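You operate a simulated robot arm through the tools that you are given. There is no shell and no other tool. Be economical: measure what you need, move in short steps, check, and stop when the job is done.

You run a simulated robot arm. Do the job below in one go: nothing can be reset, and whatever is moved stays where it is left.

JOB
Put the red hand brush on the rollers of the track.

It is judged by the outcome, as a careful person would: the job done as asked, and still so three seconds after it is handed in. It fails if anything else is knocked over, pushed out of place, dropped, spilled or broken.

ROBOT AND FRAMES
A 6-joint arm with a two-finger parallel gripper on a trunk, on a base that drives. Base frame: it is fixed to the floor where the robot stands at the start and does not move with it; the origin is under the middle of the robot, x ahead of it, y to its left, z up. Readings come in m, degrees, newtons and seconds.
With the tool pointing down near the work surface it reaches from about 0.32 to 0.7 m from the robot's upright axis, wherever it stands. Its first joint turns from -166.0 to 166.0 degrees. Places, roughly: rollers of the track (72x25 cm) [0.44, -1.12, 0.86]. Payload 4.1 kg.
The tool frame sits at the grasp point between the pads (the TCP): z along the fingers, y along the line on which they close. The tips reach 0.023 m beyond it. Largest opening 0.094 m; finger width 0.038, thickness 0.01; the body of the gripper, 0.054 by 0.096 m, starts 0.039 m behind the TCP.
Orientation is that of the tool frame in the base frame, as a unit quaternion [x, y, z, w]. With the fingers straight down and closing along the base's y, the tool's x points along the base's -x, its y along +y and its z along -z.

CONTROLS
- The arm moves only by the tool step_arm. Its arguments are lists of equal length, an entry for each row: "xyz": the shift along the tool's x, y, z in units of 40 mm (1.0 is 40 mm), a list of three; "rotation": the turn, a rotation vector about the tool's x, y, z in units of 4 degrees (1.0 is 4 degrees), a list of three; "claw": the opening, from 0 (shut) to 1 (fully open). In form: {"xyz": [[tx, ty, tz], ...], "rotation": [[ax, ay, az], ...], "claw": [claw, ...]}. A call has 1 to 10 rows; each row shifts and turns the commanded pose from where the row before left it, along the tool's axes as they then stand. A call with a number of a shift or a turn outside -1 to 1 is refused whole. Rows are played at 5 a second. More than 0.05 m and 8.6 degrees between two rows, or a gripper value outside its range, and nothing of the call is played. A pose out of reach is approached as far as the arm can. The call stops where the force on the tool passes 40 N (or 10 N more than at its start, if that is more) or the arm is blocked; 0.2 s more then pass. The fingers move at their own pace (about 0.045 m/s each) and stop on an object; they squeeze with about 26 N. The grip force told is the motor's: it shows also when the fingers shut on nothing. Time passes only in rows, and 0.2 s behind the last, so rows that do not move let the fingers close. It gives the time, the measured TCP pose, the force on the tool (base axes), the opening and the grip force at its end, in the units of the frame above (readings bear some noise), with the torque about the TCP (base axes, N m) and any sound that the robot's microphone picked up.
- Cameras (640 x 400 px; columns grow to the right, rows downward): "scene" is now at [0.0158, 0.1285, 1.3444]; the picture's right is [-0.45, -0.89, 0.00], its down [-0.57, 0.29, -0.77] and it looks along [0.69, -0.35, -0.64] (base axes); focal length 279 px, centre (320, 200). "wrist" rides on the gripper at [0.086, 0.016, -0.074] in the tool frame; the picture's right is [-0.18, 0.98, 0.00], its down [-0.58, -0.11, -0.81] and it looks along [-0.79, -0.15, 0.59] (tool axes); focal length 243 px, centre (320, 200). There is no depth. A picture from a camera that has moved, and an enlarged one, comes with that camera's place and axes in the base frame and with its lens.
- snapshot(camera): a new picture of that camera. It takes no simulated time.
- raise_lower(by): slides the trunk up (or, below 0, down) by that many m; the arm and the scene camera ride with it, the base frame stays. It gives what a move gives, with no picture.
- roll_base(legs): drives the robot by 1 to 6 legs, each [ahead, turn to the left] in m and degrees, along the robot's own axes; the way and the turn of a leg run together, so that a leg with both is an arc; at most 1.5 m and 180 degrees a leg. The arm and the cameras ride along, it lands a little off, and it stops where it bumps. It gives what a move gives.
- turn_head(pan, tilt): turns the head with the scene camera to pan (to the left, within 155 degrees either way) and tilt (down, from -29 to 69), counted from straight ahead of the robot. It gives what a move gives.
- inspect(camera, box): a new picture of the part [left, top, right, bottom] of that camera's present view, enlarged. It takes no simulated time.
- close_job(): hands the job in; it is judged then, once.

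Work in short steps. Places have to be worked out from the pictures, the camera data and where the tool is seen: move nearer, look again, correct. Check each grasp and each placing, and mend what went wrong. You have 120 turns and 90 pictures in all, those below and enlarged ones among them. Open the gripper and draw the arm clear of the work before you hand the job in, unless the task says otherwise; then end with one line.

The tools are called after "Emit:" as name(argument=value, ...) on one line, values as JSON. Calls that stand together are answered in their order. step_arm: Moves the arm, as the interface text tells. Its arguments: {"type":"object","properties":{"xyz":{"type":"array"},"rotation":{"type":"array"},"claw":{"type":"array"}},"required":["xyz","rotation","claw"]} The other tools are called the same way: raise_lower (by) slides the trunk up or down; roll_base (legs) drives the base; turn_head (pan, tilt) turns the head that bears the scene camera; snapshot (camera) takes a picture; inspect (camera, box) takes an enlarged picture of a part of a camera's view; close_job () hands the job in.

At the start:

```text
t: 0.0
tool_pos: [0.3829, -0.1942, 1.0608]
tool_rot: [0.0, 1.0, 0.0, 0.0]
ft_force: [0.4, -0.2, -0.7]
moment: [0.01, 0.02, -0.04]
grip_width: 0.0941
finger_force: 0.3
trunk travel left (down, up): [-0.3, 0.29]
robot x, y, heading: [-0.0028, 0.0019, -0.3]
head pan, tilt: [-27.0, 39.5]
```

scene: 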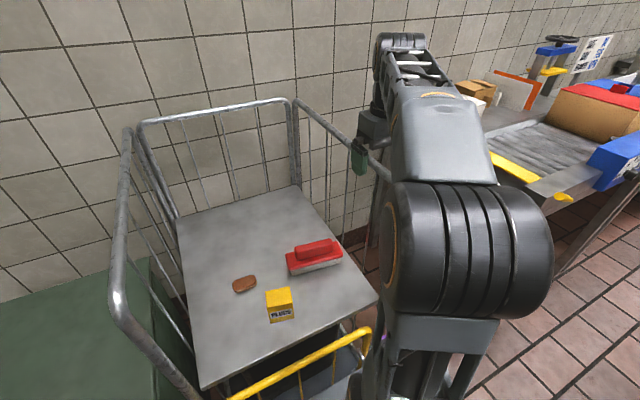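
wrist: 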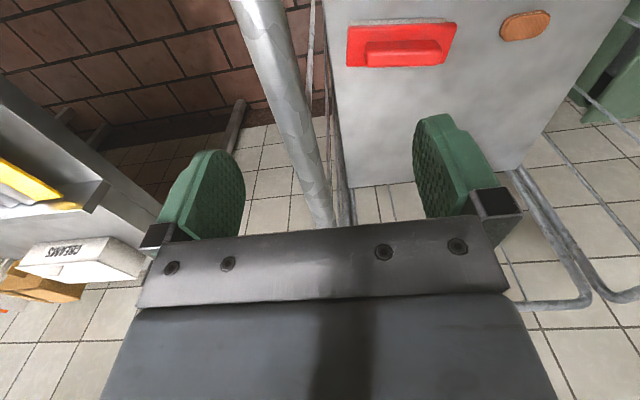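

The rail of the cage seems to run right under the gripper (z≈1.02), and the brush is at about [0.477, -0.09, 0.72], with its long side roughly along y. I lift first, then shift to +y over the cage's inside.

Emit:
step_arm(xyz=[[0, 0, -1], [0, 0, -1], [0, 0.7, 0], [0, 0.7, 0], [0, 0.7, 0], [0, 0, 0]], rotation=[[0, 0, 0], [0, 0, 0], [0, 0, 0], [0, 0, 0], [0, 0, 0], [0, 0, 0]], claw=[1, 1, 1, 1, 1, 1])

```text
t: 1.4
tool_pos: [0.3827, -0.11, 1.1415]
tool_rot: [0.0, 1.0, 0.0, 0.0]
ft_force: [0.2, 1.4, 0.2]
moment: [-0.03, -0.01, 0.0]
grip_width: 0.0938
finger_force: 0.0
trunk travel left (down, up): [-0.3, 0.29]
robot x, y, heading: [0.0017, 0.0004, 0.0]
head pan, tilt: [-27.0, 39.5]
```

Clear of the rail now. I turn the tool about its z by +99° in steps, so the fingers close across the brush and the camera sits on the +y side.

Emit:
step_arm(xyz=[[-0.5, 0, 0], [0, 0, 0], [0, 0, 0], [0, 0, 0], [0, 0, 0], [0, 0, 0], [0, 0, 0], [0, 0, 0], [0, 0, 0], [0, 0, 0]], rotation=[[0, 0, 1], [0, 0, 1], [0, 0, 1], [0, 0, 1], [0, 0, 1], [0, 0, 1], [0, 0, 1], [0, 0, 1], [0, 0, 1], [0, 0, 1]], claw=[1, 1, 1, 1, 1, 1, 1, 1, 1, 1])

Emit:
step_arm(xyz=[[0, 0, 0], [0, 0, 0], [0, 0, 0], [0, 0, 0], [0, 0, 0], [0, 0, 0], [0, 0, 0], [0, 0, 0], [0, 0, 0], [0, 0, 0]], rotation=[[0, 0, 1], [0, 0, 1], [0, 0, 1], [0, 0, 1], [0, 0, 1], [0, 0, 1], [0, 0, 1], [0, 0, 1], [0, 0, 1], [0, 0, 1]], claw=[1, 1, 1, 1, 1, 1, 1, 1, 1, 1])

Emit:
step_arm(xyz=[[0, 0, 0], [0, 0, 0], [0, 0, 0], [0, 0, 0], [0, 0, 0], [0, 0, 0]], rotation=[[0, 0, 1], [0, 0, 1], [0, 0, 1], [0, 0, 1], [0, 0, 0.75], [0, 0, 0]], claw=[1, 1, 1, 1, 1, 1])

Emit:
snapshot(camera="wrist")

Emit:
snapshot(camera="scene")

```text
t: 3.6
tool_pos: [0.4036, -0.1118, 1.1406]
tool_rot: [0.343, 0.939, 0.0, 0.0]
ft_force: [0.4, 0.0, 0.7]
moment: [-0.02, -0.03, 0.01]
grip_width: 0.0939
finger_force: 0.1
trunk travel left (down, up): [-0.3, 0.29]
robot x, y, heading: [0.0004, -0.0023, 0.1]
head pan, tilt: [-27.0, 39.5]
```

```text
t: 5.8
tool_pos: [0.4017, -0.1114, 1.1412]
tool_rot: [0.644, 0.765, 0.0, 0.0]
ft_force: [0.0, -0.3, 0.1]
moment: [-0.01, -0.01, 0.03]
grip_width: 0.0938
finger_force: 0.0
trunk travel left (down, up): [-0.3, 0.29]
robot x, y, heading: [-0.0006, 0.0031, 0.2]
head pan, tilt: [-27.0, 39.5]
```

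```text
t: 7.2
tool_pos: [0.4029, -0.1111, 1.1423]
tool_rot: [0.761, 0.649, -0.001, 0.0]
ft_force: [-0.4, 0.7, 0.1]
moment: [0.01, -0.02, 0.0]
grip_width: 0.0938
finger_force: 0.0
trunk travel left (down, up): [-0.3, 0.29]
robot x, y, heading: [-0.0028, 0.0038, -0.2]
head pan, tilt: [-27.0, 39.5]
```

```text
87 pictures are left
camera wrist: at [0.4333, -0.0283, 1.2142], right [0.94, -0.34, 0.0], down [-0.2, -0.56, 0.81], along [-0.27, -0.76, -0.59], focal length 243 px, centre (320, 200)
```

wrist: 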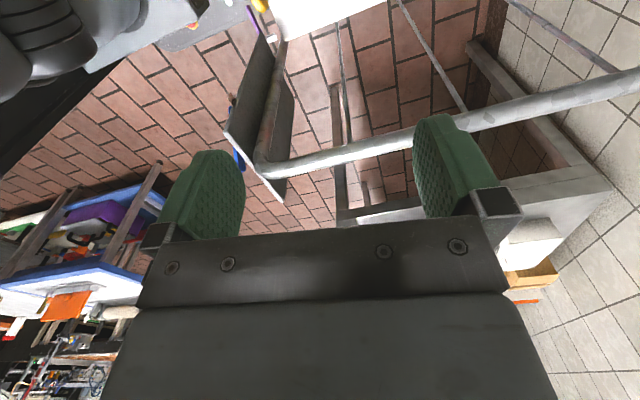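

```text
86 pictures are left
camera scene: at [0.0158, 0.1285, 1.3444], right [-0.45, -0.89, 0.0], down [-0.57, 0.29, -0.77], along [0.69, -0.35, -0.64], focal length 279 px, centre (320, 200)
```

scene: 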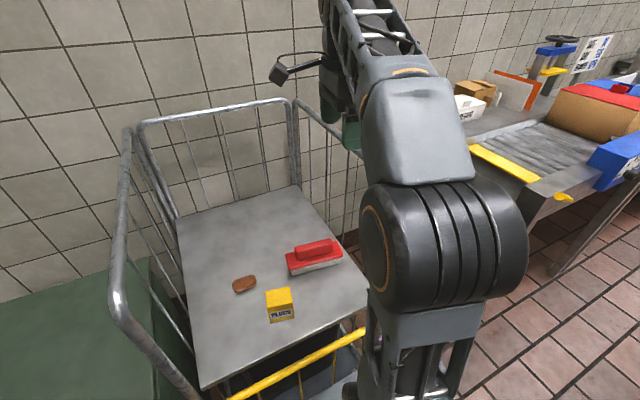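

Tool turned as wanted. I enlarge the brush in the scene camera to refine its place and handle shape.

Emit:
inspect(camera="scene", box=[270, 220, 366, 280])

```text
6.67 times, centred on (318, 250) of scene
camera zoom: at [0.0158, 0.1285, 1.3444], right [-0.45, -0.89, 0.0], down [-0.57, 0.29, -0.77], along [0.69, -0.35, -0.64], focal length 1858 px, centre (333, -133)
```

zoom: 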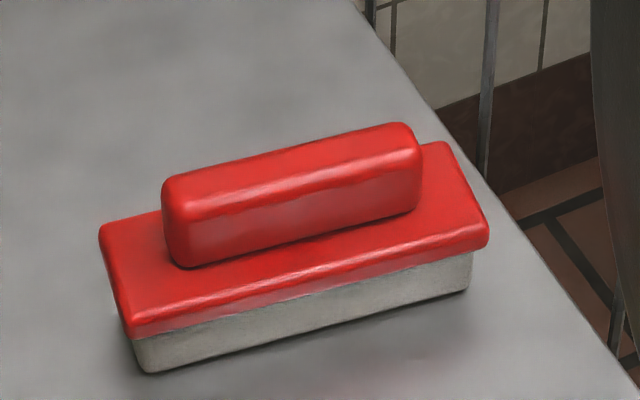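

Brush: top of its plate z≈0.726, handle top ≈0.757, centre ≈ (0.477, -0.087), long side 9° off y. I move above it and come down to z≈0.86, then look.

Emit:
step_arm(xyz=[[0.45, 0.87, 0], [0.44, 0.87, 0], [0, 0, 1], [0, 0, 1], [0, 0, 1], [0, 0, 1], [0, 0, 1], [0, 0, 1], [0, 0, 1], [0, 0, 0]], rotation=[[0, 0, 0], [0, 0, 0], [0, 0, 0], [0, 0, 0], [0, 0, 0], [0, 0, 0], [0, 0, 0], [0, 0, 0], [0, 0, 0], [0, 0, 0]], claw=[1, 1, 1, 1, 1, 1, 1, 1, 1, 1])

Emit:
snapshot(camera="wrist")

Emit:
snapshot(camera="scene")

```text
t: 9.4
tool_pos: [0.4748, -0.0834, 0.8623]
tool_rot: [0.76, 0.65, 0.0, -0.001]
ft_force: [0.8, -0.1, 0.8]
moment: [0.0, 0.02, -0.04]
grip_width: 0.094
finger_force: 0.0
trunk travel left (down, up): [-0.3, 0.29]
robot x, y, heading: [0.0016, 0.0022, -0.1]
head pan, tilt: [-27.0, 39.5]
```

```text
84 pictures are left
camera wrist: at [0.5047, -0.0009, 0.936], right [0.94, -0.34, 0.0], down [-0.2, -0.56, 0.81], along [-0.27, -0.76, -0.59], focal length 243 px, centre (320, 200)
```

wrist: 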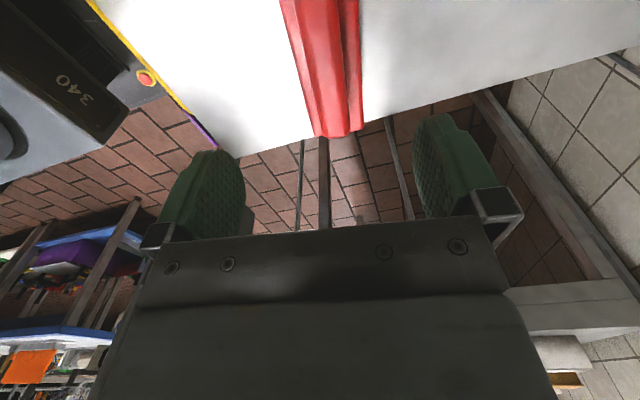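

```text
83 pictures are left
camera scene: at [0.016, 0.1285, 1.3444], right [-0.45, -0.89, 0.0], down [-0.57, 0.29, -0.77], along [0.69, -0.35, -0.64], focal length 279 px, centre (320, 200)
```

scene: 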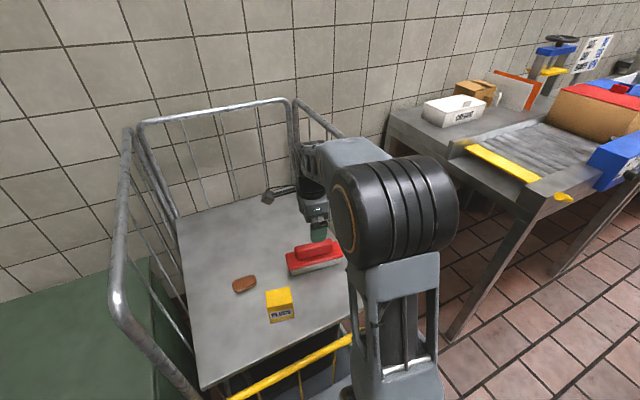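

The brush lines up between the fingers. I go down to TCP z≈0.757 in gentle rows.

Emit:
step_arm(xyz=[[0, 0, 0.7], [0, 0, 0.7], [0, 0, 0.5], [0, 0, 0.4], [0, 0, 0.3], [0, 0, 0]], rotation=[[0, 0, 0], [0, 0, 0], [0, 0, 0], [0, 0, 0], [0, 0, 0], [0, 0, 0]], claw=[1, 1, 1, 1, 1, 1])

Emit:
snapshot(camera="wrist")

Emit:
inspect(camera="scene", box=[270, 220, 366, 280])

```text
t: 10.8
tool_pos: [0.4797, -0.086, 0.7563]
tool_rot: [0.76, 0.649, 0.0, 0.0]
ft_force: [0.3, -0.4, -0.1]
moment: [0.0, -0.02, 0.0]
grip_width: 0.0943
finger_force: 0.0
trunk travel left (down, up): [-0.3, 0.29]
robot x, y, heading: [0.0027, 0.0005, 0.2]
head pan, tilt: [-27.0, 39.5]
```

```text
82 pictures are left
camera wrist: at [0.5084, -0.0031, 0.8292], right [0.94, -0.34, 0.0], down [-0.2, -0.56, 0.81], along [-0.27, -0.76, -0.59], focal length 243 px, centre (320, 200)
```

wrist: 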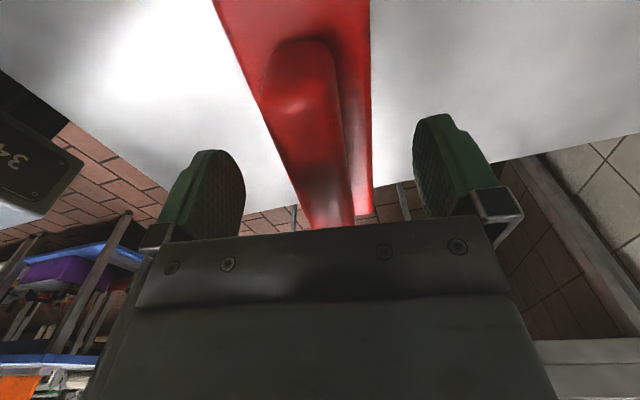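

```text
6.67 times, centred on (318, 250) of scene
camera zoom: at [0.0159, 0.1285, 1.3444], right [-0.45, -0.89, 0.0], down [-0.57, 0.29, -0.77], along [0.69, -0.35, -0.64], focal length 1858 px, centre (333, -133)
```

zoom: 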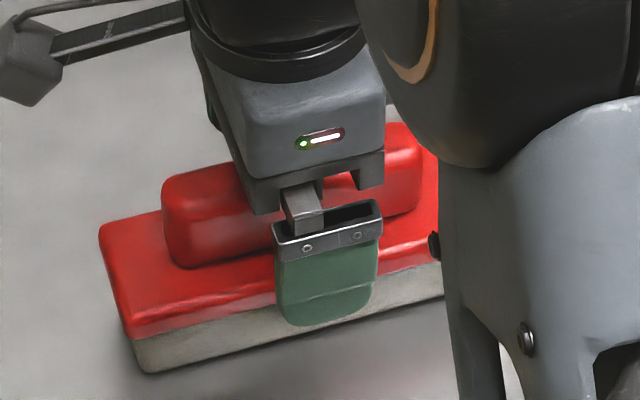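

The fingers straddle the handle about its middle; I close.

Emit:
step_arm(xyz=[[0, 0, 0], [0, 0, 0], [0, 0, 0], [0, 0, 0], [0, 0, 0], [0, 0, 0], [0, 0, 0]], rotation=[[0, 0, 0], [0, 0, 0], [0, 0, 0], [0, 0, 0], [0, 0, 0], [0, 0, 0], [0, 0, 0]], claw=[0, 0, 0, 0, 0, 0, 0])

```text
t: 12.4
tool_pos: [0.4784, -0.0856, 0.7565]
tool_rot: [0.761, 0.649, 0.0, 0.0]
ft_force: [0.5, -0.5, 0.8]
moment: [-0.01, 0.01, -0.04]
grip_width: 0.0256
finger_force: 26.2
trunk travel left (down, up): [-0.3, 0.29]
robot x, y, heading: [-0.0012, 0.0024, -0.0]
head pan, tilt: [-27.0, 39.5]
```

The grip holds at 25.6 mm, the width of the handle. I lift straight up.

Emit:
step_arm(xyz=[[0, 0, -0.4], [0, 0, -0.8], [0, 0, -1], [0, 0, -1], [0, 0, -1], [0, 0, -1], [0, 0, -1], [0, 0, -1], [0, 0, -1], [0, 0, -1]], rotation=[[0, 0, 0], [0, 0, 0], [0, 0, 0], [0, 0, 0], [0, 0, 0], [0, 0, 0], [0, 0, 0], [0, 0, 0], [0, 0, 0], [0, 0, 0]], claw=[0, 0, 0, 0, 0, 0, 0, 0, 0, 0])

Emit:
snapshot(camera="scene")

Emit:
snapshot(camera="wrist")

```text
t: 14.6
tool_pos: [0.4787, -0.0873, 1.1231]
tool_rot: [0.76, 0.65, 0.0, 0.0]
ft_force: [0.2, -0.3, -1.8]
moment: [0.01, 0.03, 0.01]
grip_width: 0.0257
finger_force: 25.8
trunk travel left (down, up): [-0.3, 0.29]
robot x, y, heading: [-0.0036, 0.001, 0.1]
head pan, tilt: [-27.0, 39.5]
```

```text
80 pictures are left
camera scene: at [0.016, 0.1285, 1.3443], right [-0.45, -0.89, 0.0], down [-0.57, 0.29, -0.77], along [0.69, -0.35, -0.64], focal length 279 px, centre (320, 200)
```

scene: 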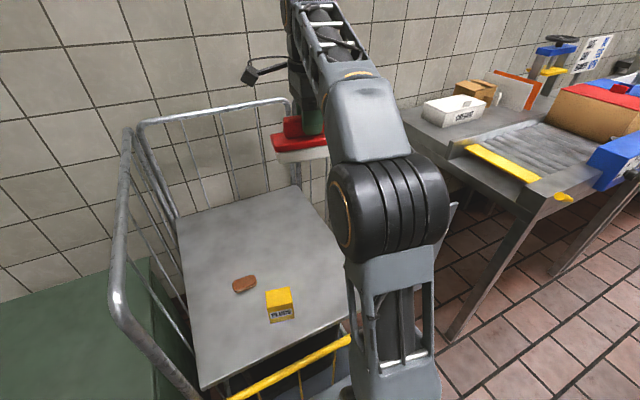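

```text
79 pictures are left
camera wrist: at [0.5087, -0.003, 1.1962], right [0.94, -0.34, 0.0], down [-0.2, -0.56, 0.81], along [-0.27, -0.76, -0.59], focal length 243 px, centre (320, 200)
```

wrist: 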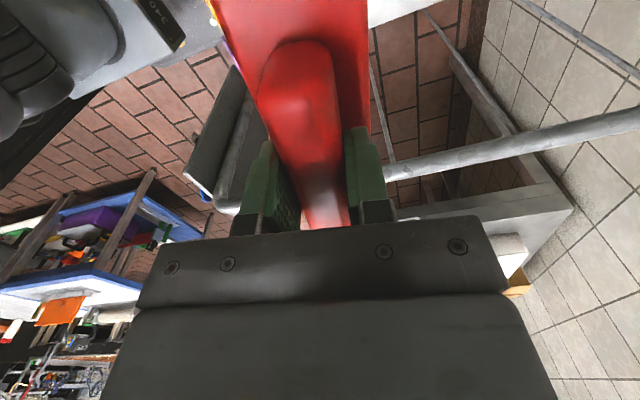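

Brush held, its bottom at ≈1.06. I raise the trunk for more clearance, then look to the right with the head to plan the drive.

Emit:
raise_lower(by=0.15)

Emit:
turn_head(pan=-70, tilt=35)

Emit:
snapshot(camera="scene")

Emit:
turn_head(pan=-110, tilt=45)

Emit:
snapshot(camera="scene")

Emit:
turn_head(pan=0, tilt=60)

Emit:
snapshot(camera="scene")

```text
t: 16.4
tool_pos: [0.4794, -0.087, 1.2729]
tool_rot: [0.761, 0.649, 0.0, 0.0]
ft_force: [0.3, 0.3, -2.6]
moment: [-0.02, 0.02, 0.01]
grip_width: 0.0255
finger_force: 26.1
trunk travel left (down, up): [-0.45, 0.14]
robot x, y, heading: [-0.0027, -0.0008, -0.0]
head pan, tilt: [-27.0, 39.5]
```

```text
t: 17.4
tool_pos: [0.4792, -0.0853, 1.2731]
tool_rot: [0.761, 0.649, 0.0, -0.001]
ft_force: [0.0, 0.1, -2.0]
moment: [0.02, -0.01, 0.01]
grip_width: 0.0257
finger_force: 25.5
trunk travel left (down, up): [-0.45, 0.14]
robot x, y, heading: [0.0025, -0.0013, 0.0]
head pan, tilt: [-70.0, 35.0]
```

```text
78 pictures are left
camera scene: at [-0.0299, 0.0845, 1.5012], right [-0.94, -0.34, 0.0], down [-0.2, 0.54, -0.82], along [0.28, -0.77, -0.57], focal length 279 px, centre (320, 200)
```

scene: 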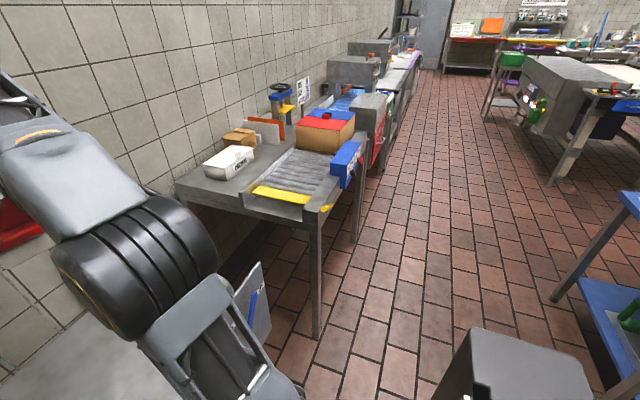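

```text
t: 18.5
tool_pos: [0.4791, -0.0863, 1.2723]
tool_rot: [0.761, 0.649, 0.0, 0.0]
ft_force: [0.2, -0.1, -2.0]
moment: [0.02, 0.01, 0.02]
grip_width: 0.0255
finger_force: 25.7
trunk travel left (down, up): [-0.45, 0.14]
robot x, y, heading: [-0.0007, 0.002, 0.2]
head pan, tilt: [-110.0, 45.0]
```

```text
77 pictures are left
camera scene: at [-0.0878, 0.0908, 1.4864], right [-0.94, 0.34, 0.0], down [0.24, 0.66, -0.71], along [-0.24, -0.66, -0.71], focal length 279 px, centre (320, 200)
```

scene: 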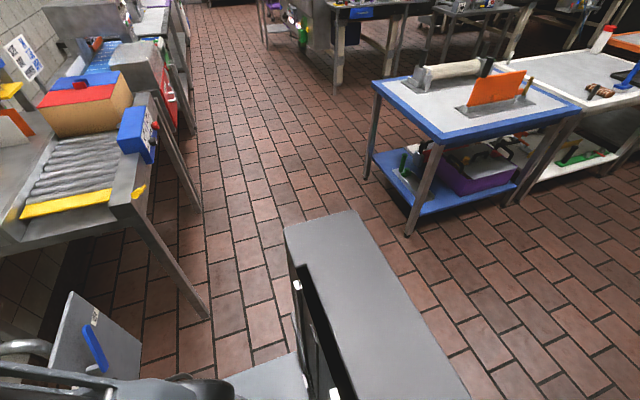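

```text
t: 20.4
tool_pos: [0.48, -0.0842, 1.2731]
tool_rot: [0.761, 0.649, -0.001, 0.0]
ft_force: [0.7, 0.7, -0.7]
moment: [0.01, 0.01, 0.0]
grip_width: 0.0256
finger_force: 25.2
trunk travel left (down, up): [-0.45, 0.14]
robot x, y, heading: [-0.0008, -0.0044, -0.1]
head pan, tilt: [0.0, 60.0]
```

```text
76 pictures are left
camera scene: at [0.0066, 0.1672, 1.4669], right [0.0, -1.0, 0.0], down [-0.87, 0.0, -0.5], along [0.5, 0.0, -0.87], focal length 279 px, centre (320, 200)
```

scene: 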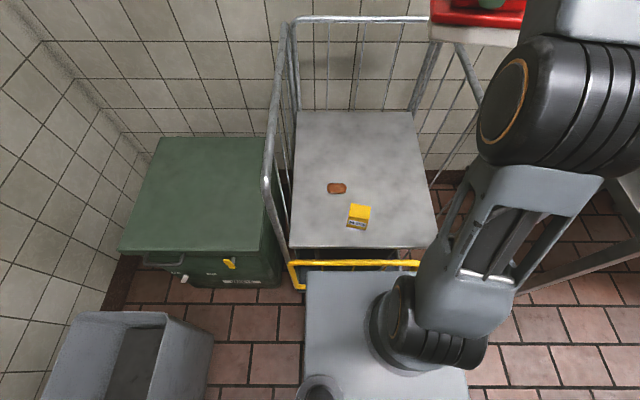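

I need to know what the grey box to the right/rear is and how much free floor there is. I look steeply down to the right, to the rear and left.

Emit:
turn_head(pan=-90, tilt=65)

Emit:
snapshot(camera="scene")

Emit:
turn_head(pan=-150, tilt=50)

Emit:
snapshot(camera="scene")

Emit:
turn_head(pan=120, tilt=50)

Emit:
snapshot(camera="scene")

```text
t: 22.1
tool_pos: [0.4793, -0.0857, 1.2725]
tool_rot: [0.76, 0.649, 0.0, 0.0]
ft_force: [-0.1, 0.5, -1.5]
moment: [0.0, 0.01, -0.02]
grip_width: 0.0258
finger_force: 25.8
trunk travel left (down, up): [-0.45, 0.14]
robot x, y, heading: [0.0008, -0.0042, 0.0]
head pan, tilt: [-90.0, 65.0]
```

```text
75 pictures are left
camera scene: at [-0.0601, 0.1065, 1.4613], right [-1.0, 0.0, 0.0], down [0.0, 0.91, -0.42], along [0.0, -0.42, -0.91], focal length 279 px, centre (320, 200)
```

scene: 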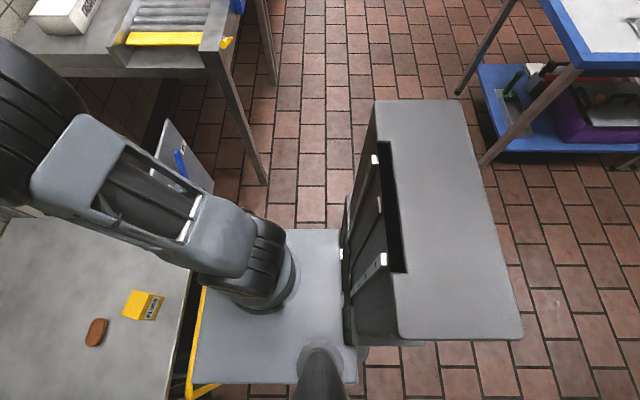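

```text
t: 23.4
tool_pos: [0.4781, -0.085, 1.2734]
tool_rot: [0.761, 0.649, 0.0, 0.0]
ft_force: [-0.3, -0.3, -1.9]
moment: [0.04, -0.01, -0.03]
grip_width: 0.0257
finger_force: 25.9
trunk travel left (down, up): [-0.45, 0.14]
robot x, y, heading: [-0.0033, 0.0008, 0.0]
head pan, tilt: [-150.0, 50.0]
```

```text
74 pictures are left
camera scene: at [-0.1267, 0.1287, 1.4795], right [-0.5, 0.87, 0.0], down [0.66, 0.38, -0.64], along [-0.56, -0.32, -0.77], focal length 279 px, centre (320, 200)
```

scene: 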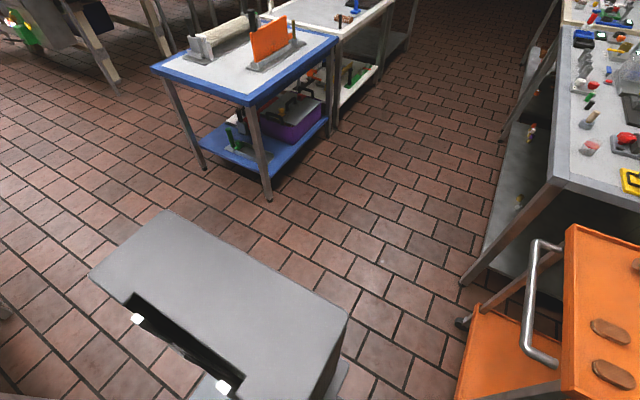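

```text
t: 27.1
tool_pos: [0.4798, -0.0851, 1.2732]
tool_rot: [0.76, 0.649, 0.0, 0.0]
ft_force: [-0.9, -0.6, -2.3]
moment: [0.03, 0.03, 0.0]
grip_width: 0.0259
finger_force: 26.1
trunk travel left (down, up): [-0.45, 0.14]
robot x, y, heading: [0.0015, -0.001, -0.3]
head pan, tilt: [120.0, 50.0]
```

```text
73 pictures are left
camera scene: at [-0.0986, 0.2339, 1.4795], right [0.87, 0.5, 0.0], down [0.38, -0.66, -0.64], along [-0.32, 0.56, -0.77], focal length 279 px, centre (320, 200)
```

scene: 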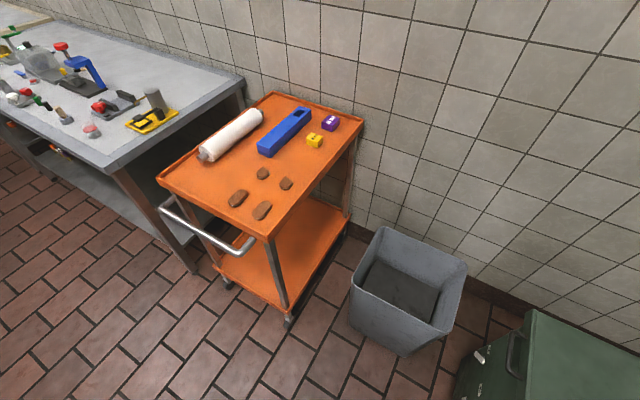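

The grey box is the robot's own column, and the floor behind is free (orange cart handle near [-0.5, 0.5]; blue table beyond x≈-1). Plan: back straight out 0.55 m, then arc forward to the right until alongside the track table.

Emit:
roll_base(legs=[[-0.55, 0]])

Emit:
turn_head(pan=0, tilt=50)

Emit:
snapshot(camera="scene")

Emit:
turn_head(pan=-60, tilt=50)

Emit:
snapshot(camera="scene")

Emit:
turn_head(pan=100, tilt=60)

Emit:
snapshot(camera="scene")

```text
t: 30.2
tool_pos: [-0.0554, -0.0882, 1.2731]
tool_rot: [0.764, 0.646, 0.0, 0.0]
ft_force: [0.4, 1.0, -1.2]
moment: [0.01, 0.03, -0.01]
grip_width: 0.0258
finger_force: 25.6
trunk travel left (down, up): [-0.45, 0.14]
robot x, y, heading: [-0.5366, 0.0048, -0.5]
head pan, tilt: [120.0, 50.0]
```

```text
t: 32.2
tool_pos: [-0.0552, -0.0887, 1.273]
tool_rot: [0.764, 0.645, 0.0, -0.001]
ft_force: [-0.1, 0.0, -1.1]
moment: [-0.01, 0.01, 0.0]
grip_width: 0.0256
finger_force: 25.9
trunk travel left (down, up): [-0.45, 0.14]
robot x, y, heading: [-0.5344, 0.0021, -0.8]
head pan, tilt: [0.0, 50.0]
```

```text
72 pictures are left
camera scene: at [-0.5141, 0.1702, 1.4795], right [-0.01, -1.0, 0.0], down [-0.77, 0.01, -0.64], along [0.64, -0.01, -0.77], focal length 279 px, centre (320, 200)
```

scene: 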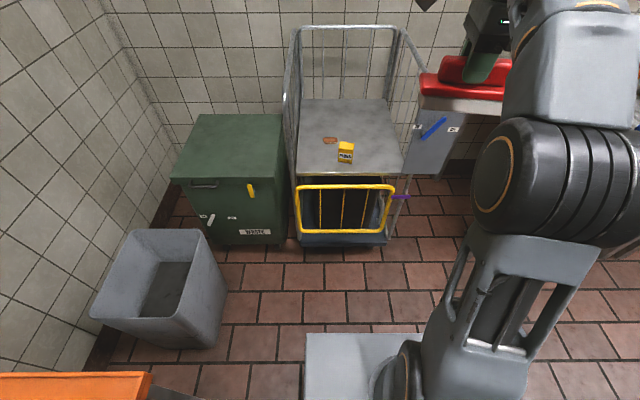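

```text
t: 33.5
tool_pos: [-0.0541, -0.0885, 1.2735]
tool_rot: [0.764, 0.645, 0.0, 0.0]
ft_force: [0.3, 0.4, -1.4]
moment: [0.0, -0.02, 0.02]
grip_width: 0.0257
finger_force: 25.6
trunk travel left (down, up): [-0.45, 0.14]
robot x, y, heading: [-0.5353, 0.0026, -0.7]
head pan, tilt: [-60.0, 50.0]
```

```text
71 pictures are left
camera scene: at [-0.5534, 0.1039, 1.4795], right [-0.87, -0.49, 0.0], down [-0.38, 0.67, -0.64], along [0.32, -0.56, -0.77], focal length 279 px, centre (320, 200)
```

scene: 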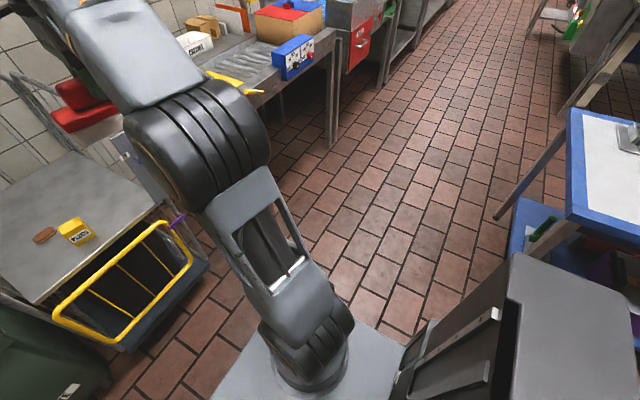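

```text
t: 35.9
tool_pos: [-0.0544, -0.0882, 1.2738]
tool_rot: [0.764, 0.645, 0.0, 0.0]
ft_force: [-0.1, -0.2, -1.3]
moment: [0.03, 0.0, 0.02]
grip_width: 0.0256
finger_force: 25.8
trunk travel left (down, up): [-0.45, 0.14]
robot x, y, heading: [-0.5332, 0.0043, -0.7]
head pan, tilt: [100.0, 60.0]
```

```text
70 pictures are left
camera scene: at [-0.6019, 0.2368, 1.4669], right [0.99, 0.16, 0.0], down [0.14, -0.85, -0.5], along [-0.08, 0.49, -0.87], focal length 279 px, centre (320, 200)
```

scene: 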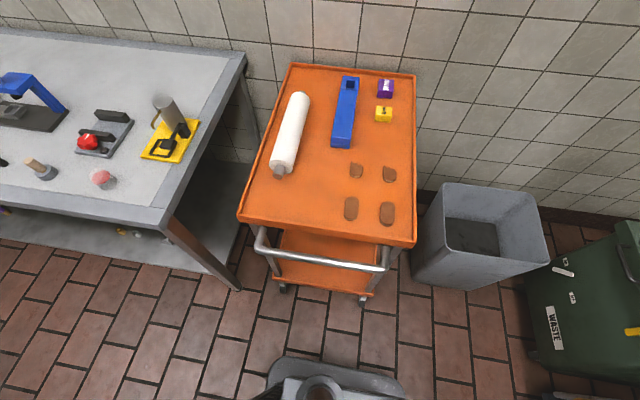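

Space looks adequate: the base is about ±0.23 wide, 0.33 m ahead and 0.31 m behind of its middle. I do a tight right arc (radius 0.3) which keeps clear of the cart ahead and the orange cart behind.

Emit:
roll_base(legs=[[0.235, -45], [0.235, -45]])

Emit:
turn_head(pan=40, tilt=45)

Emit:
snapshot(camera="scene")

Emit:
turn_head(pan=-10, tilt=50)

Emit:
snapshot(camera="scene")

```text
t: 40.5
tool_pos: [-0.3507, -0.778, 1.2739]
tool_rot: [0.995, -0.1, 0.0, 0.0]
ft_force: [1.0, -0.2, -1.3]
moment: [0.0, 0.03, -0.02]
grip_width: 0.026
finger_force: 26.1
trunk travel left (down, up): [-0.45, 0.14]
robot x, y, heading: [-0.2442, -0.3047, -92.3]
head pan, tilt: [100.0, 60.0]
```

```text
t: 41.8
tool_pos: [-0.3495, -0.7778, 1.2719]
tool_rot: [0.995, -0.101, 0.001, 0.0]
ft_force: [0.7, 0.2, -1.8]
moment: [-0.01, -0.04, -0.02]
grip_width: 0.0259
finger_force: 25.9
trunk travel left (down, up): [-0.45, 0.14]
robot x, y, heading: [-0.2444, -0.3011, -91.9]
head pan, tilt: [40.0, 45.0]
```

```text
69 pictures are left
camera scene: at [-0.0238, -0.3128, 1.4864], right [-0.79, -0.61, 0.0], down [-0.43, 0.56, -0.71], along [0.43, -0.56, -0.71], focal length 279 px, centre (320, 200)
```

scene: 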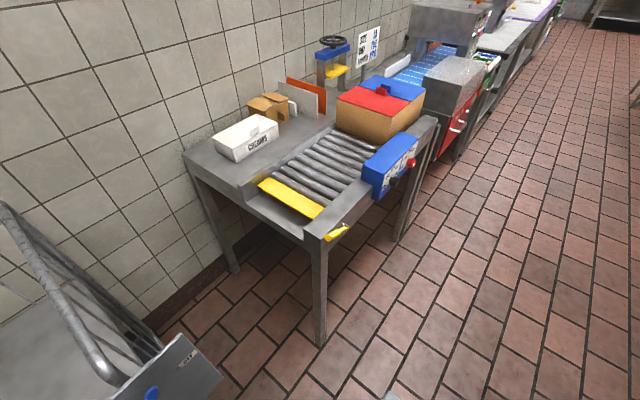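

```text
t: 43.0
tool_pos: [-0.35, -0.777, 1.2726]
tool_rot: [0.995, -0.101, 0.0, 0.0]
ft_force: [0.6, -0.6, -1.1]
moment: [0.04, 0.04, 0.0]
grip_width: 0.0255
finger_force: 25.7
trunk travel left (down, up): [-0.45, 0.14]
robot x, y, heading: [-0.2404, -0.3002, -92.3]
head pan, tilt: [-10.0, 50.0]
```

```text
68 pictures are left
camera scene: at [-0.09, -0.3239, 1.4795], right [-0.98, 0.21, 0.0], down [0.16, 0.75, -0.64], along [-0.14, -0.63, -0.77], focal length 279 px, centre (320, 200)
```

scene: 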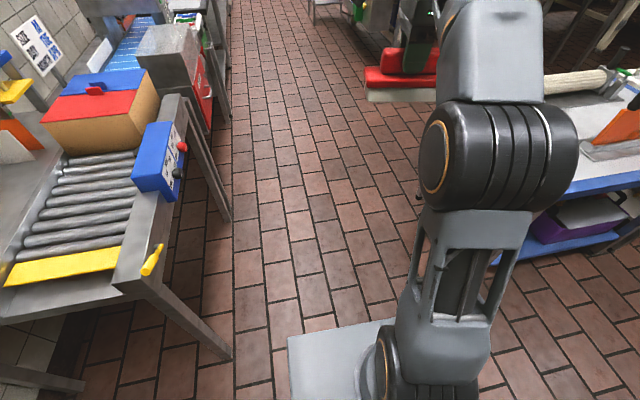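

Free rollers are centred at about (0.45, -0.97, 0.86), between the yellow stop (y≈-0.76) and the box (y≈-1.19). I shift nearer to the table by a gentle S forward and then back up, ending near (-0.07, -0.87).

Emit:
roll_base(legs=[[0.5, 24], [0.5, -22]])

```text
t: 48.5
tool_pos: [-0.1608, -1.7559, 1.2729]
tool_rot: [0.996, -0.087, -0.001, 0.0]
ft_force: [-0.4, 0.2, -2.2]
moment: [-0.05, 0.0, 0.02]
grip_width: 0.0257
finger_force: 25.9
trunk travel left (down, up): [-0.45, 0.14]
robot x, y, heading: [-0.0684, -1.2803, -90.6]
head pan, tilt: [-10.0, 50.0]
```

Now straight back 0.4 m, then look at the track from there.

Emit:
roll_base(legs=[[-0.4, 0]])

Emit:
turn_head(pan=60, tilt=50)

Emit:
snapshot(camera="scene")

```text
t: 51.0
tool_pos: [-0.1545, -1.3438, 1.2732]
tool_rot: [0.997, -0.083, 0.0, -0.001]
ft_force: [-0.5, 1.0, -1.6]
moment: [0.01, 0.0, -0.03]
grip_width: 0.0255
finger_force: 26.3
trunk travel left (down, up): [-0.45, 0.14]
robot x, y, heading: [-0.0659, -0.8687, -90.3]
head pan, tilt: [-10.0, 50.0]
```

```text
t: 52.5
tool_pos: [-0.1558, -1.3457, 1.2731]
tool_rot: [0.997, -0.082, 0.0, 0.0]
ft_force: [-0.7, -0.9, -2.0]
moment: [0.03, -0.03, -0.02]
grip_width: 0.0257
finger_force: 26.0
trunk travel left (down, up): [-0.45, 0.14]
robot x, y, heading: [-0.0649, -0.8612, -90.3]
head pan, tilt: [60.0, 50.0]
```

```text
67 pictures are left
camera scene: at [0.169, -0.8449, 1.4795], right [-0.5, -0.86, 0.0], down [-0.66, 0.39, -0.64], along [0.56, -0.32, -0.77], focal length 279 px, centre (320, 200)
```

scene: 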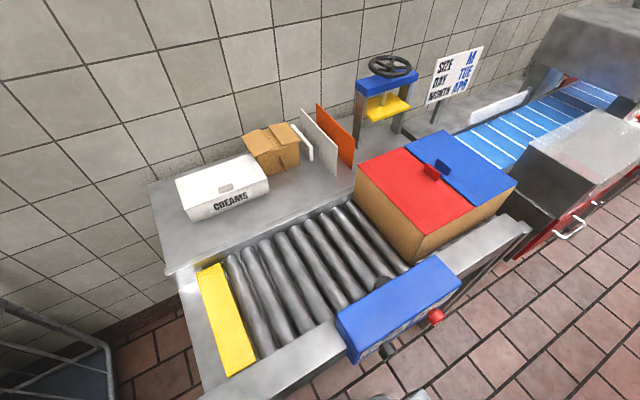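

At this heading the arm would have to swing left past the head mast. Better to face the table: there is open space between its legs (y≈-0.68 and -1.54). I make an S away from the table, go back, and later turn to face it.

Emit:
roll_base(legs=[[0.4, -22], [0.4, 22], [-0.68, 0]])

```text
t: 60.4
tool_pos: [-0.3035, -1.4204, 1.2715]
tool_rot: [0.996, -0.087, -0.001, 0.0]
ft_force: [-0.6, -0.1, -1.3]
moment: [-0.02, -0.02, 0.02]
grip_width: 0.0258
finger_force: 26.3
trunk travel left (down, up): [-0.45, 0.14]
robot x, y, heading: [-0.208, -0.9417, -90.6]
head pan, tilt: [60.0, 50.0]
```

At (-0.21, -0.94). Now I turn left 90° on the spot to face the table (swept radius ≈0.4 m, leg is 0.54 m off).

Emit:
roll_base(legs=[[0, 45], [0, 45.5]])

Emit:
turn_head(pan=-10, tilt=50)

Emit:
snapshot(camera="scene")

Emit:
snapshot(camera="wrist")

```text
t: 64.9
tool_pos: [0.267, -1.049, 1.2734]
tool_rot: [0.774, 0.633, 0.001, 0.001]
ft_force: [0.7, 0.7, -0.8]
moment: [-0.02, -0.01, 0.01]
grip_width: 0.0256
finger_force: 26.1
trunk travel left (down, up): [-0.45, 0.14]
robot x, y, heading: [-0.2077, -0.9413, -2.2]
head pan, tilt: [60.0, 50.0]
```

```text
t: 66.3
tool_pos: [0.2669, -1.0502, 1.2718]
tool_rot: [0.773, 0.634, 0.001, 0.0]
ft_force: [-0.6, -1.4, -1.5]
moment: [0.01, 0.01, 0.02]
grip_width: 0.026
finger_force: 25.6
trunk travel left (down, up): [-0.45, 0.14]
robot x, y, heading: [-0.2063, -0.9422, -2.0]
head pan, tilt: [-10.0, 50.0]
```

```text
66 pictures are left
camera scene: at [-0.1873, -0.7896, 1.4795], right [-0.21, -0.98, 0.0], down [-0.75, 0.16, -0.64], along [0.63, -0.13, -0.77], focal length 279 px, centre (320, 200)
```

scene: 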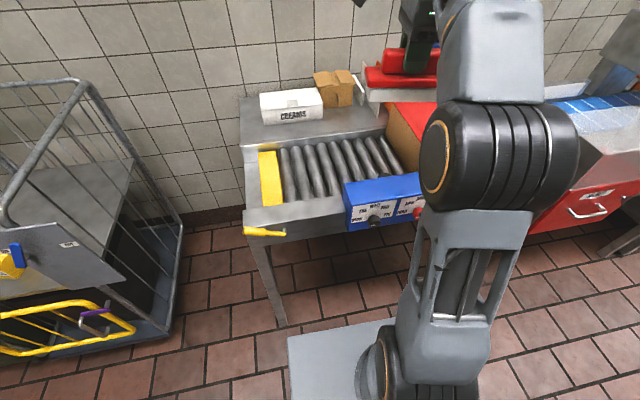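

```text
65 pictures are left
camera wrist: at [0.2999, -0.9683, 1.3457], right [0.93, -0.37, 0.0], down [-0.22, -0.55, 0.81], along [-0.3, -0.75, -0.59], focal length 243 px, centre (320, 200)
```

wrist: 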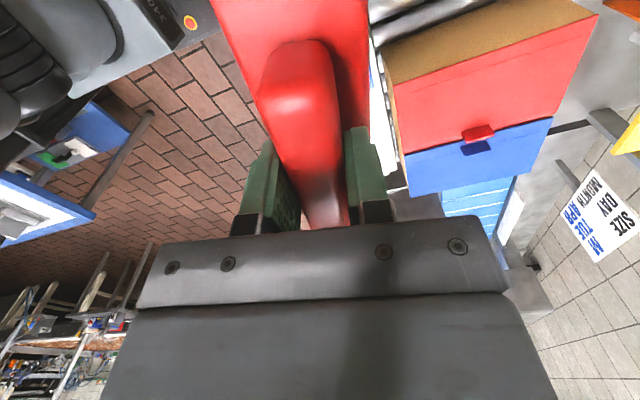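

Facing the table, clear of legs. I drive ahead 0.10 m, leaving the target about 0.56 m from the axis.

Emit:
roll_base(legs=[[0.1, 0]])

```text
t: 67.5
tool_pos: [0.3691, -1.0537, 1.2727]
tool_rot: [0.774, 0.633, -0.001, -0.001]
ft_force: [0.5, 0.7, -1.6]
moment: [0.02, 0.0, 0.0]
grip_width: 0.0258
finger_force: 25.8
trunk travel left (down, up): [-0.45, 0.14]
robot x, y, heading: [-0.1068, -0.9485, -2.2]
head pan, tilt: [-10.0, 50.0]
```

Now over to (0.455, -0.985), square the brush with the track (−11.4° about tool z), then down to z≈1.07.

Emit:
step_arm(xyz=[[0.71, 0.59, 0], [0.71, 0.59, 0], [0.7, 0.59, 0], [0, 0, 0], [0, 0, 0], [0, 0, 0], [0, 0, 1], [0, 0, 1], [0, 0, 1], [0, 0, 1]], rotation=[[0, 0, 0], [0, 0, 0], [0, 0, 0], [0, 0, -0.95], [0, 0, -0.95], [0, 0, -0.95], [0, 0, 0], [0, 0, 0], [0, 0, 0], [0, 0, 0]], claw=[0, 0, 0, 0, 0, 0, 0, 0, 0, 0])

Emit:
snapshot(camera="scene")

Emit:
snapshot(camera="wrist")

```text
t: 69.7
tool_pos: [0.443, -0.9851, 1.1003]
tool_rot: [0.707, 0.707, 0.0, 0.0]
ft_force: [0.2, 0.2, -1.1]
moment: [0.0, -0.01, -0.01]
grip_width: 0.0257
finger_force: 26.1
out of reach, approached as far as the arm can: row 3
trunk travel left (down, up): [-0.45, 0.14]
robot x, y, heading: [-0.1066, -0.9467, -2.3]
head pan, tilt: [-10.0, 50.0]
```

```text
64 pictures are left
camera scene: at [-0.085, -0.7933, 1.4795], right [-0.21, -0.98, 0.0], down [-0.75, 0.16, -0.64], along [0.63, -0.13, -0.77], focal length 279 px, centre (320, 200)
```

scene: 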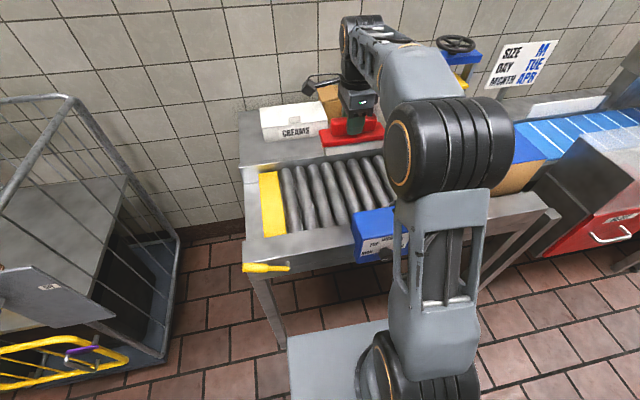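

```text
63 pictures are left
camera wrist: at [0.4595, -0.8984, 1.1739], right [0.98, -0.19, 0.0], down [-0.11, -0.58, 0.81], along [-0.15, -0.79, -0.59], focal length 243 px, centre (320, 200)
```

wrist: 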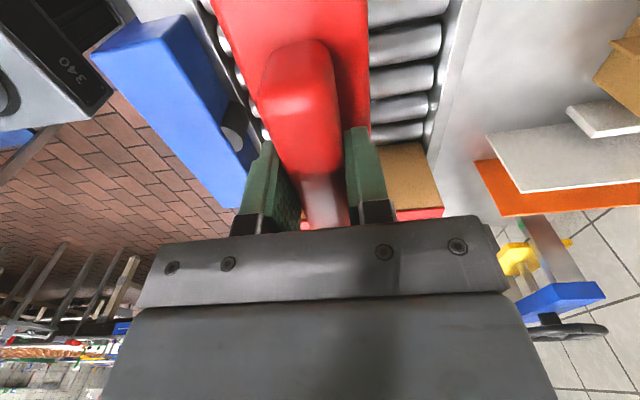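

Aligned over the rollers. I come down to about 0.95 first, then look before the contact.

Emit:
step_arm(xyz=[[0, 0.2, 0.8], [0, 0, 0.8], [0, 0, 0.8], [0, 0, 0.8], [0, 0, 0.5], [0, 0, 0]], rotation=[[0, 0, 0], [0, 0, 0], [0, 0, 0], [0, 0, 0], [0, 0, 0], [0, 0, 0]], claw=[0, 0, 0, 0, 0, 0])

Emit:
inspect(camera="scene", box=[240, 80, 432, 200])

Emit:
snapshot(camera="wrist")

```text
t: 71.0
tool_pos: [0.4547, -0.9829, 0.9551]
tool_rot: [0.708, 0.706, 0.0, 0.0]
ft_force: [1.1, 0.1, -1.6]
moment: [0.04, 0.02, -0.02]
grip_width: 0.0256
finger_force: 26.6
trunk travel left (down, up): [-0.45, 0.14]
robot x, y, heading: [-0.1069, -0.947, -1.9]
head pan, tilt: [-10.0, 50.0]
```

```text
3.33 times, centred on (336, 140) of scene
camera zoom: at [-0.085, -0.7933, 1.4795], right [-0.21, -0.98, 0.0], down [-0.75, 0.16, -0.64], along [0.63, -0.13, -0.77], focal length 929 px, centre (267, 400)
```

zoom: 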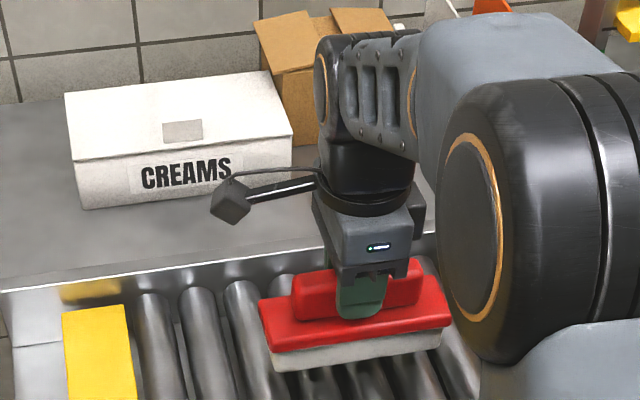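

```text
61 pictures are left
camera wrist: at [0.4719, -0.8972, 1.0283], right [0.98, -0.19, 0.0], down [-0.11, -0.58, 0.81], along [-0.15, -0.79, -0.59], focal length 243 px, centre (320, 200)
```

wrist: 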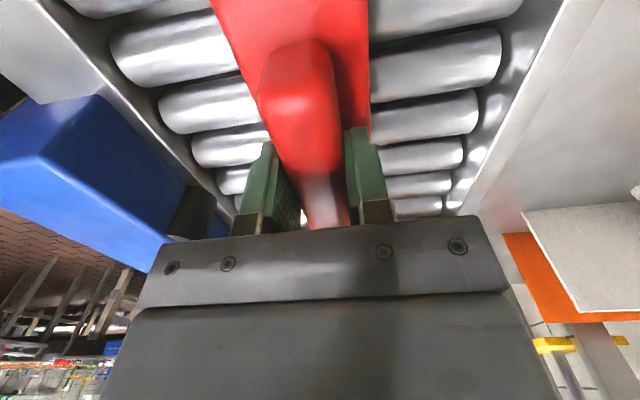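

The brush hangs a few cm over the rollers, centred across them and lying along the track. I lower in small rows until contact is felt.

Emit:
step_arm(xyz=[[0, 0, 0.2], [0, 0, 0.2], [0, 0, 0.1], [0, 0, 0.1], [0, 0, 0.05], [0, 0, 0]], rotation=[[0, 0, 0], [0, 0, 0], [0, 0, 0], [0, 0, 0], [0, 0, 0], [0, 0, 0]], claw=[0, 0, 0, 0, 0, 0])

Emit:
inspect(camera="scene", box=[300, 140, 396, 200])

```text
t: 72.4
tool_pos: [0.4565, -0.9842, 0.933]
tool_rot: [0.707, 0.707, 0.005, 0.006]
ft_force: [1.9, -0.2, 14.9]
moment: [0.27, 0.32, -0.01]
grip_width: 0.0259
finger_force: 25.8
trunk travel left (down, up): [-0.45, 0.14]
robot x, y, heading: [-0.1102, -0.9469, -2.2]
head pan, tilt: [-10.0, 50.0]
stopped in row 6: the force on the tool passed its limit (the readings are from after the stop); the commanded pose is now the measured one
```

```text
6.67 times, centred on (348, 170) of scene
camera zoom: at [-0.0862, -0.7932, 1.4792], right [-0.21, -0.98, 0.0], down [-0.75, 0.16, -0.64], along [0.63, -0.13, -0.77], focal length 1858 px, centre (133, 400)
```

zoom: 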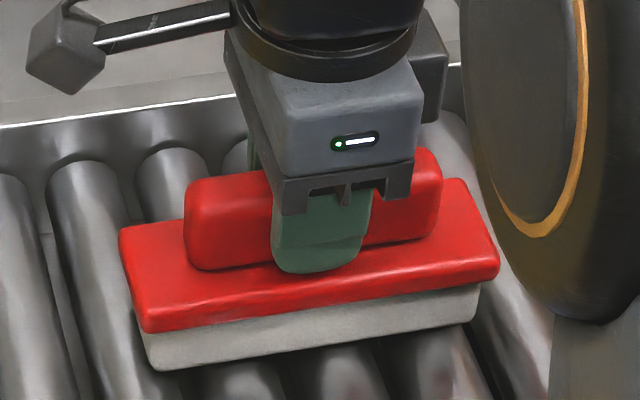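

Contact felt (15 N) with the brush on the rollers. I ease off the pressure slightly and open.

Emit:
step_arm(xyz=[[0, 0, -0.03], [0, 0, 0], [0, 0, 0], [0, 0, 0], [0, 0, 0], [0, 0, 0], [0, 0, 0], [0, 0, 0]], rotation=[[0, 0, 0], [0, 0, 0], [0, 0, 0], [0, 0, 0], [0, 0, 0], [0, 0, 0], [0, 0, 0], [0, 0, 0]], claw=[0, 0, 0.35, 0.45, 0.6, 0.8, 1, 1])

Emit:
snapshot(camera="wrist")

```text
t: 74.2
tool_pos: [0.4553, -0.9835, 0.9311]
tool_rot: [0.707, 0.707, 0.003, 0.003]
ft_force: [0.8, -0.4, -0.3]
moment: [-0.01, 0.0, 0.01]
grip_width: 0.0939
finger_force: 0.2
trunk travel left (down, up): [-0.45, 0.14]
robot x, y, heading: [-0.1088, -0.9489, -2.2]
head pan, tilt: [-10.0, 50.0]
```

```text
59 pictures are left
camera wrist: at [0.4717, -0.8976, 1.0058], right [0.98, -0.19, 0.01], down [-0.12, -0.58, 0.81], along [-0.14, -0.79, -0.59], focal length 243 px, centre (320, 200)
```

wrist: 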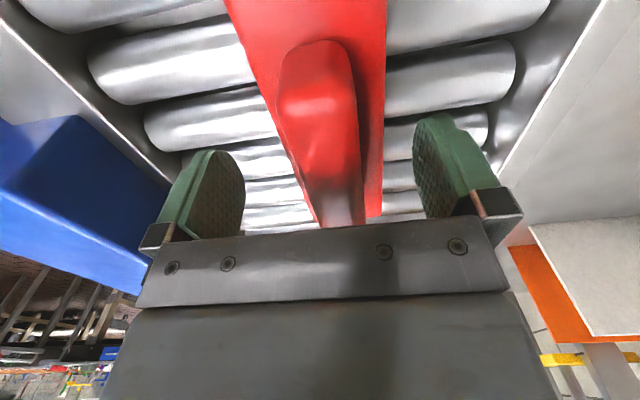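

The brush is free and sits on the rollers. I rise straight up, clear of it.

Emit:
step_arm(xyz=[[0, 0, -0.5], [0, 0, -1], [0, 0, -1], [0, 0, -1], [0, 0, -1], [0, 0, -1], [0, 0, 0]], rotation=[[0, 0, 0], [0, 0, 0], [0, 0, 0], [0, 0, 0], [0, 0, 0], [0, 0, 0], [0, 0, 0]], claw=[1, 1, 1, 1, 1, 1, 1])

Emit:
snapshot(camera="scene")

Emit:
inspect(camera="scene", box=[240, 80, 432, 200])

```text
t: 75.8
tool_pos: [0.453, -0.9831, 1.1489]
tool_rot: [0.708, 0.706, 0.003, 0.003]
ft_force: [-0.2, -0.5, 0.0]
moment: [0.03, -0.01, -0.03]
grip_width: 0.094
finger_force: 0.0
trunk travel left (down, up): [-0.45, 0.14]
robot x, y, heading: [-0.107, -0.9458, -2.1]
head pan, tilt: [-10.0, 50.0]
```

```text
58 pictures are left
camera scene: at [-0.0854, -0.7932, 1.4795], right [-0.21, -0.98, 0.0], down [-0.75, 0.16, -0.64], along [0.63, -0.13, -0.77], focal length 279 px, centre (320, 200)
```

scene: 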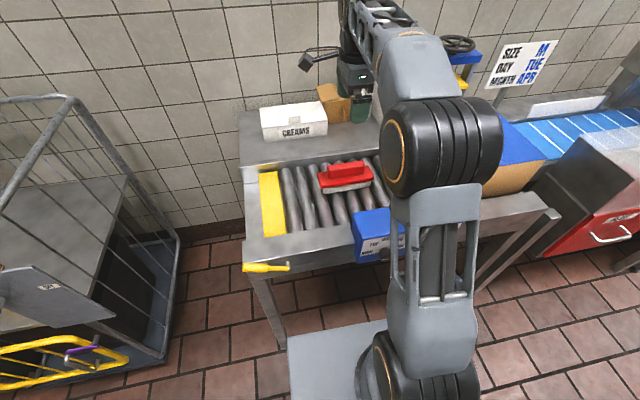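

```text
3.33 times, centred on (336, 140) of scene
camera zoom: at [-0.0854, -0.7932, 1.4795], right [-0.21, -0.98, 0.0], down [-0.75, 0.16, -0.64], along [0.63, -0.13, -0.77], focal length 929 px, centre (267, 400)
```

zoom: 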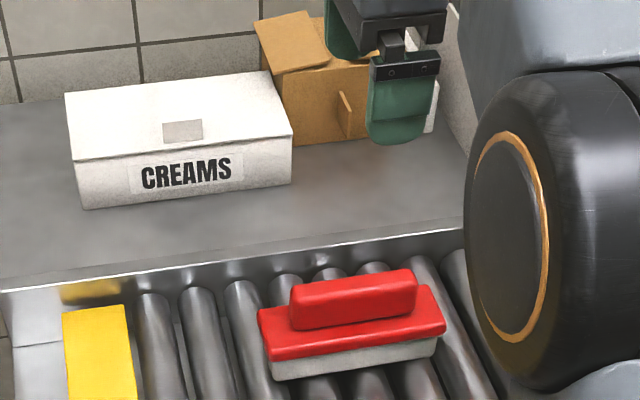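

The brush rests flat on the rollers. I back the arm further and let a second or two pass to check that it stays still.

Emit:
step_arm(xyz=[[0, -0.5, -1], [0, -0.5, 0], [0, 0, 0], [0, 0, 0], [0, 0, 0], [0, 0, 0], [0, 0, 0], [0, 0, 0], [0, 0, 0], [0, 0, 0]], rotation=[[0, 0, 0], [0, 0, 0], [0, 0, 0], [0, 0, 0], [0, 0, 0], [0, 0, 0], [0, 0, 0], [0, 0, 0], [0, 0, 0], [0, 0, 0]], claw=[1, 1, 1, 1, 1, 1, 1, 1, 1, 1])

Emit:
inspect(camera="scene", box=[240, 80, 432, 200])

```text
t: 78.0
tool_pos: [0.4133, -0.9821, 1.191]
tool_rot: [0.708, 0.706, 0.003, 0.002]
ft_force: [-0.1, 0.8, 0.2]
moment: [-0.02, -0.01, 0.03]
grip_width: 0.094
finger_force: 0.1
trunk travel left (down, up): [-0.45, 0.14]
robot x, y, heading: [-0.1072, -0.9439, -2.2]
head pan, tilt: [-10.0, 50.0]
```

```text
3.33 times, centred on (336, 140) of scene
camera zoom: at [-0.0853, -0.7933, 1.4795], right [-0.21, -0.98, 0.0], down [-0.75, 0.16, -0.64], along [0.63, -0.13, -0.77], focal length 929 px, centre (267, 400)
```

zoom: 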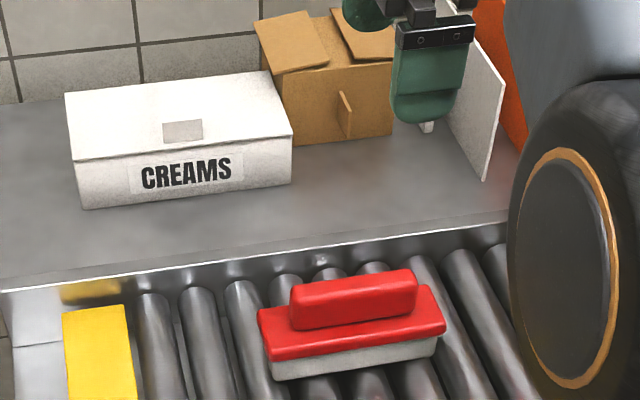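

The brush has not moved in two seconds, the gripper is open and clear. I hand the job in.

Emit:
close_job()

```text
The job is handed in.
```

The red hand brush is lying flat on the rollers of the track. It had not moved two seconds after I let go, the gripper is open and clear, and I saw nothing else knocked or shifted.
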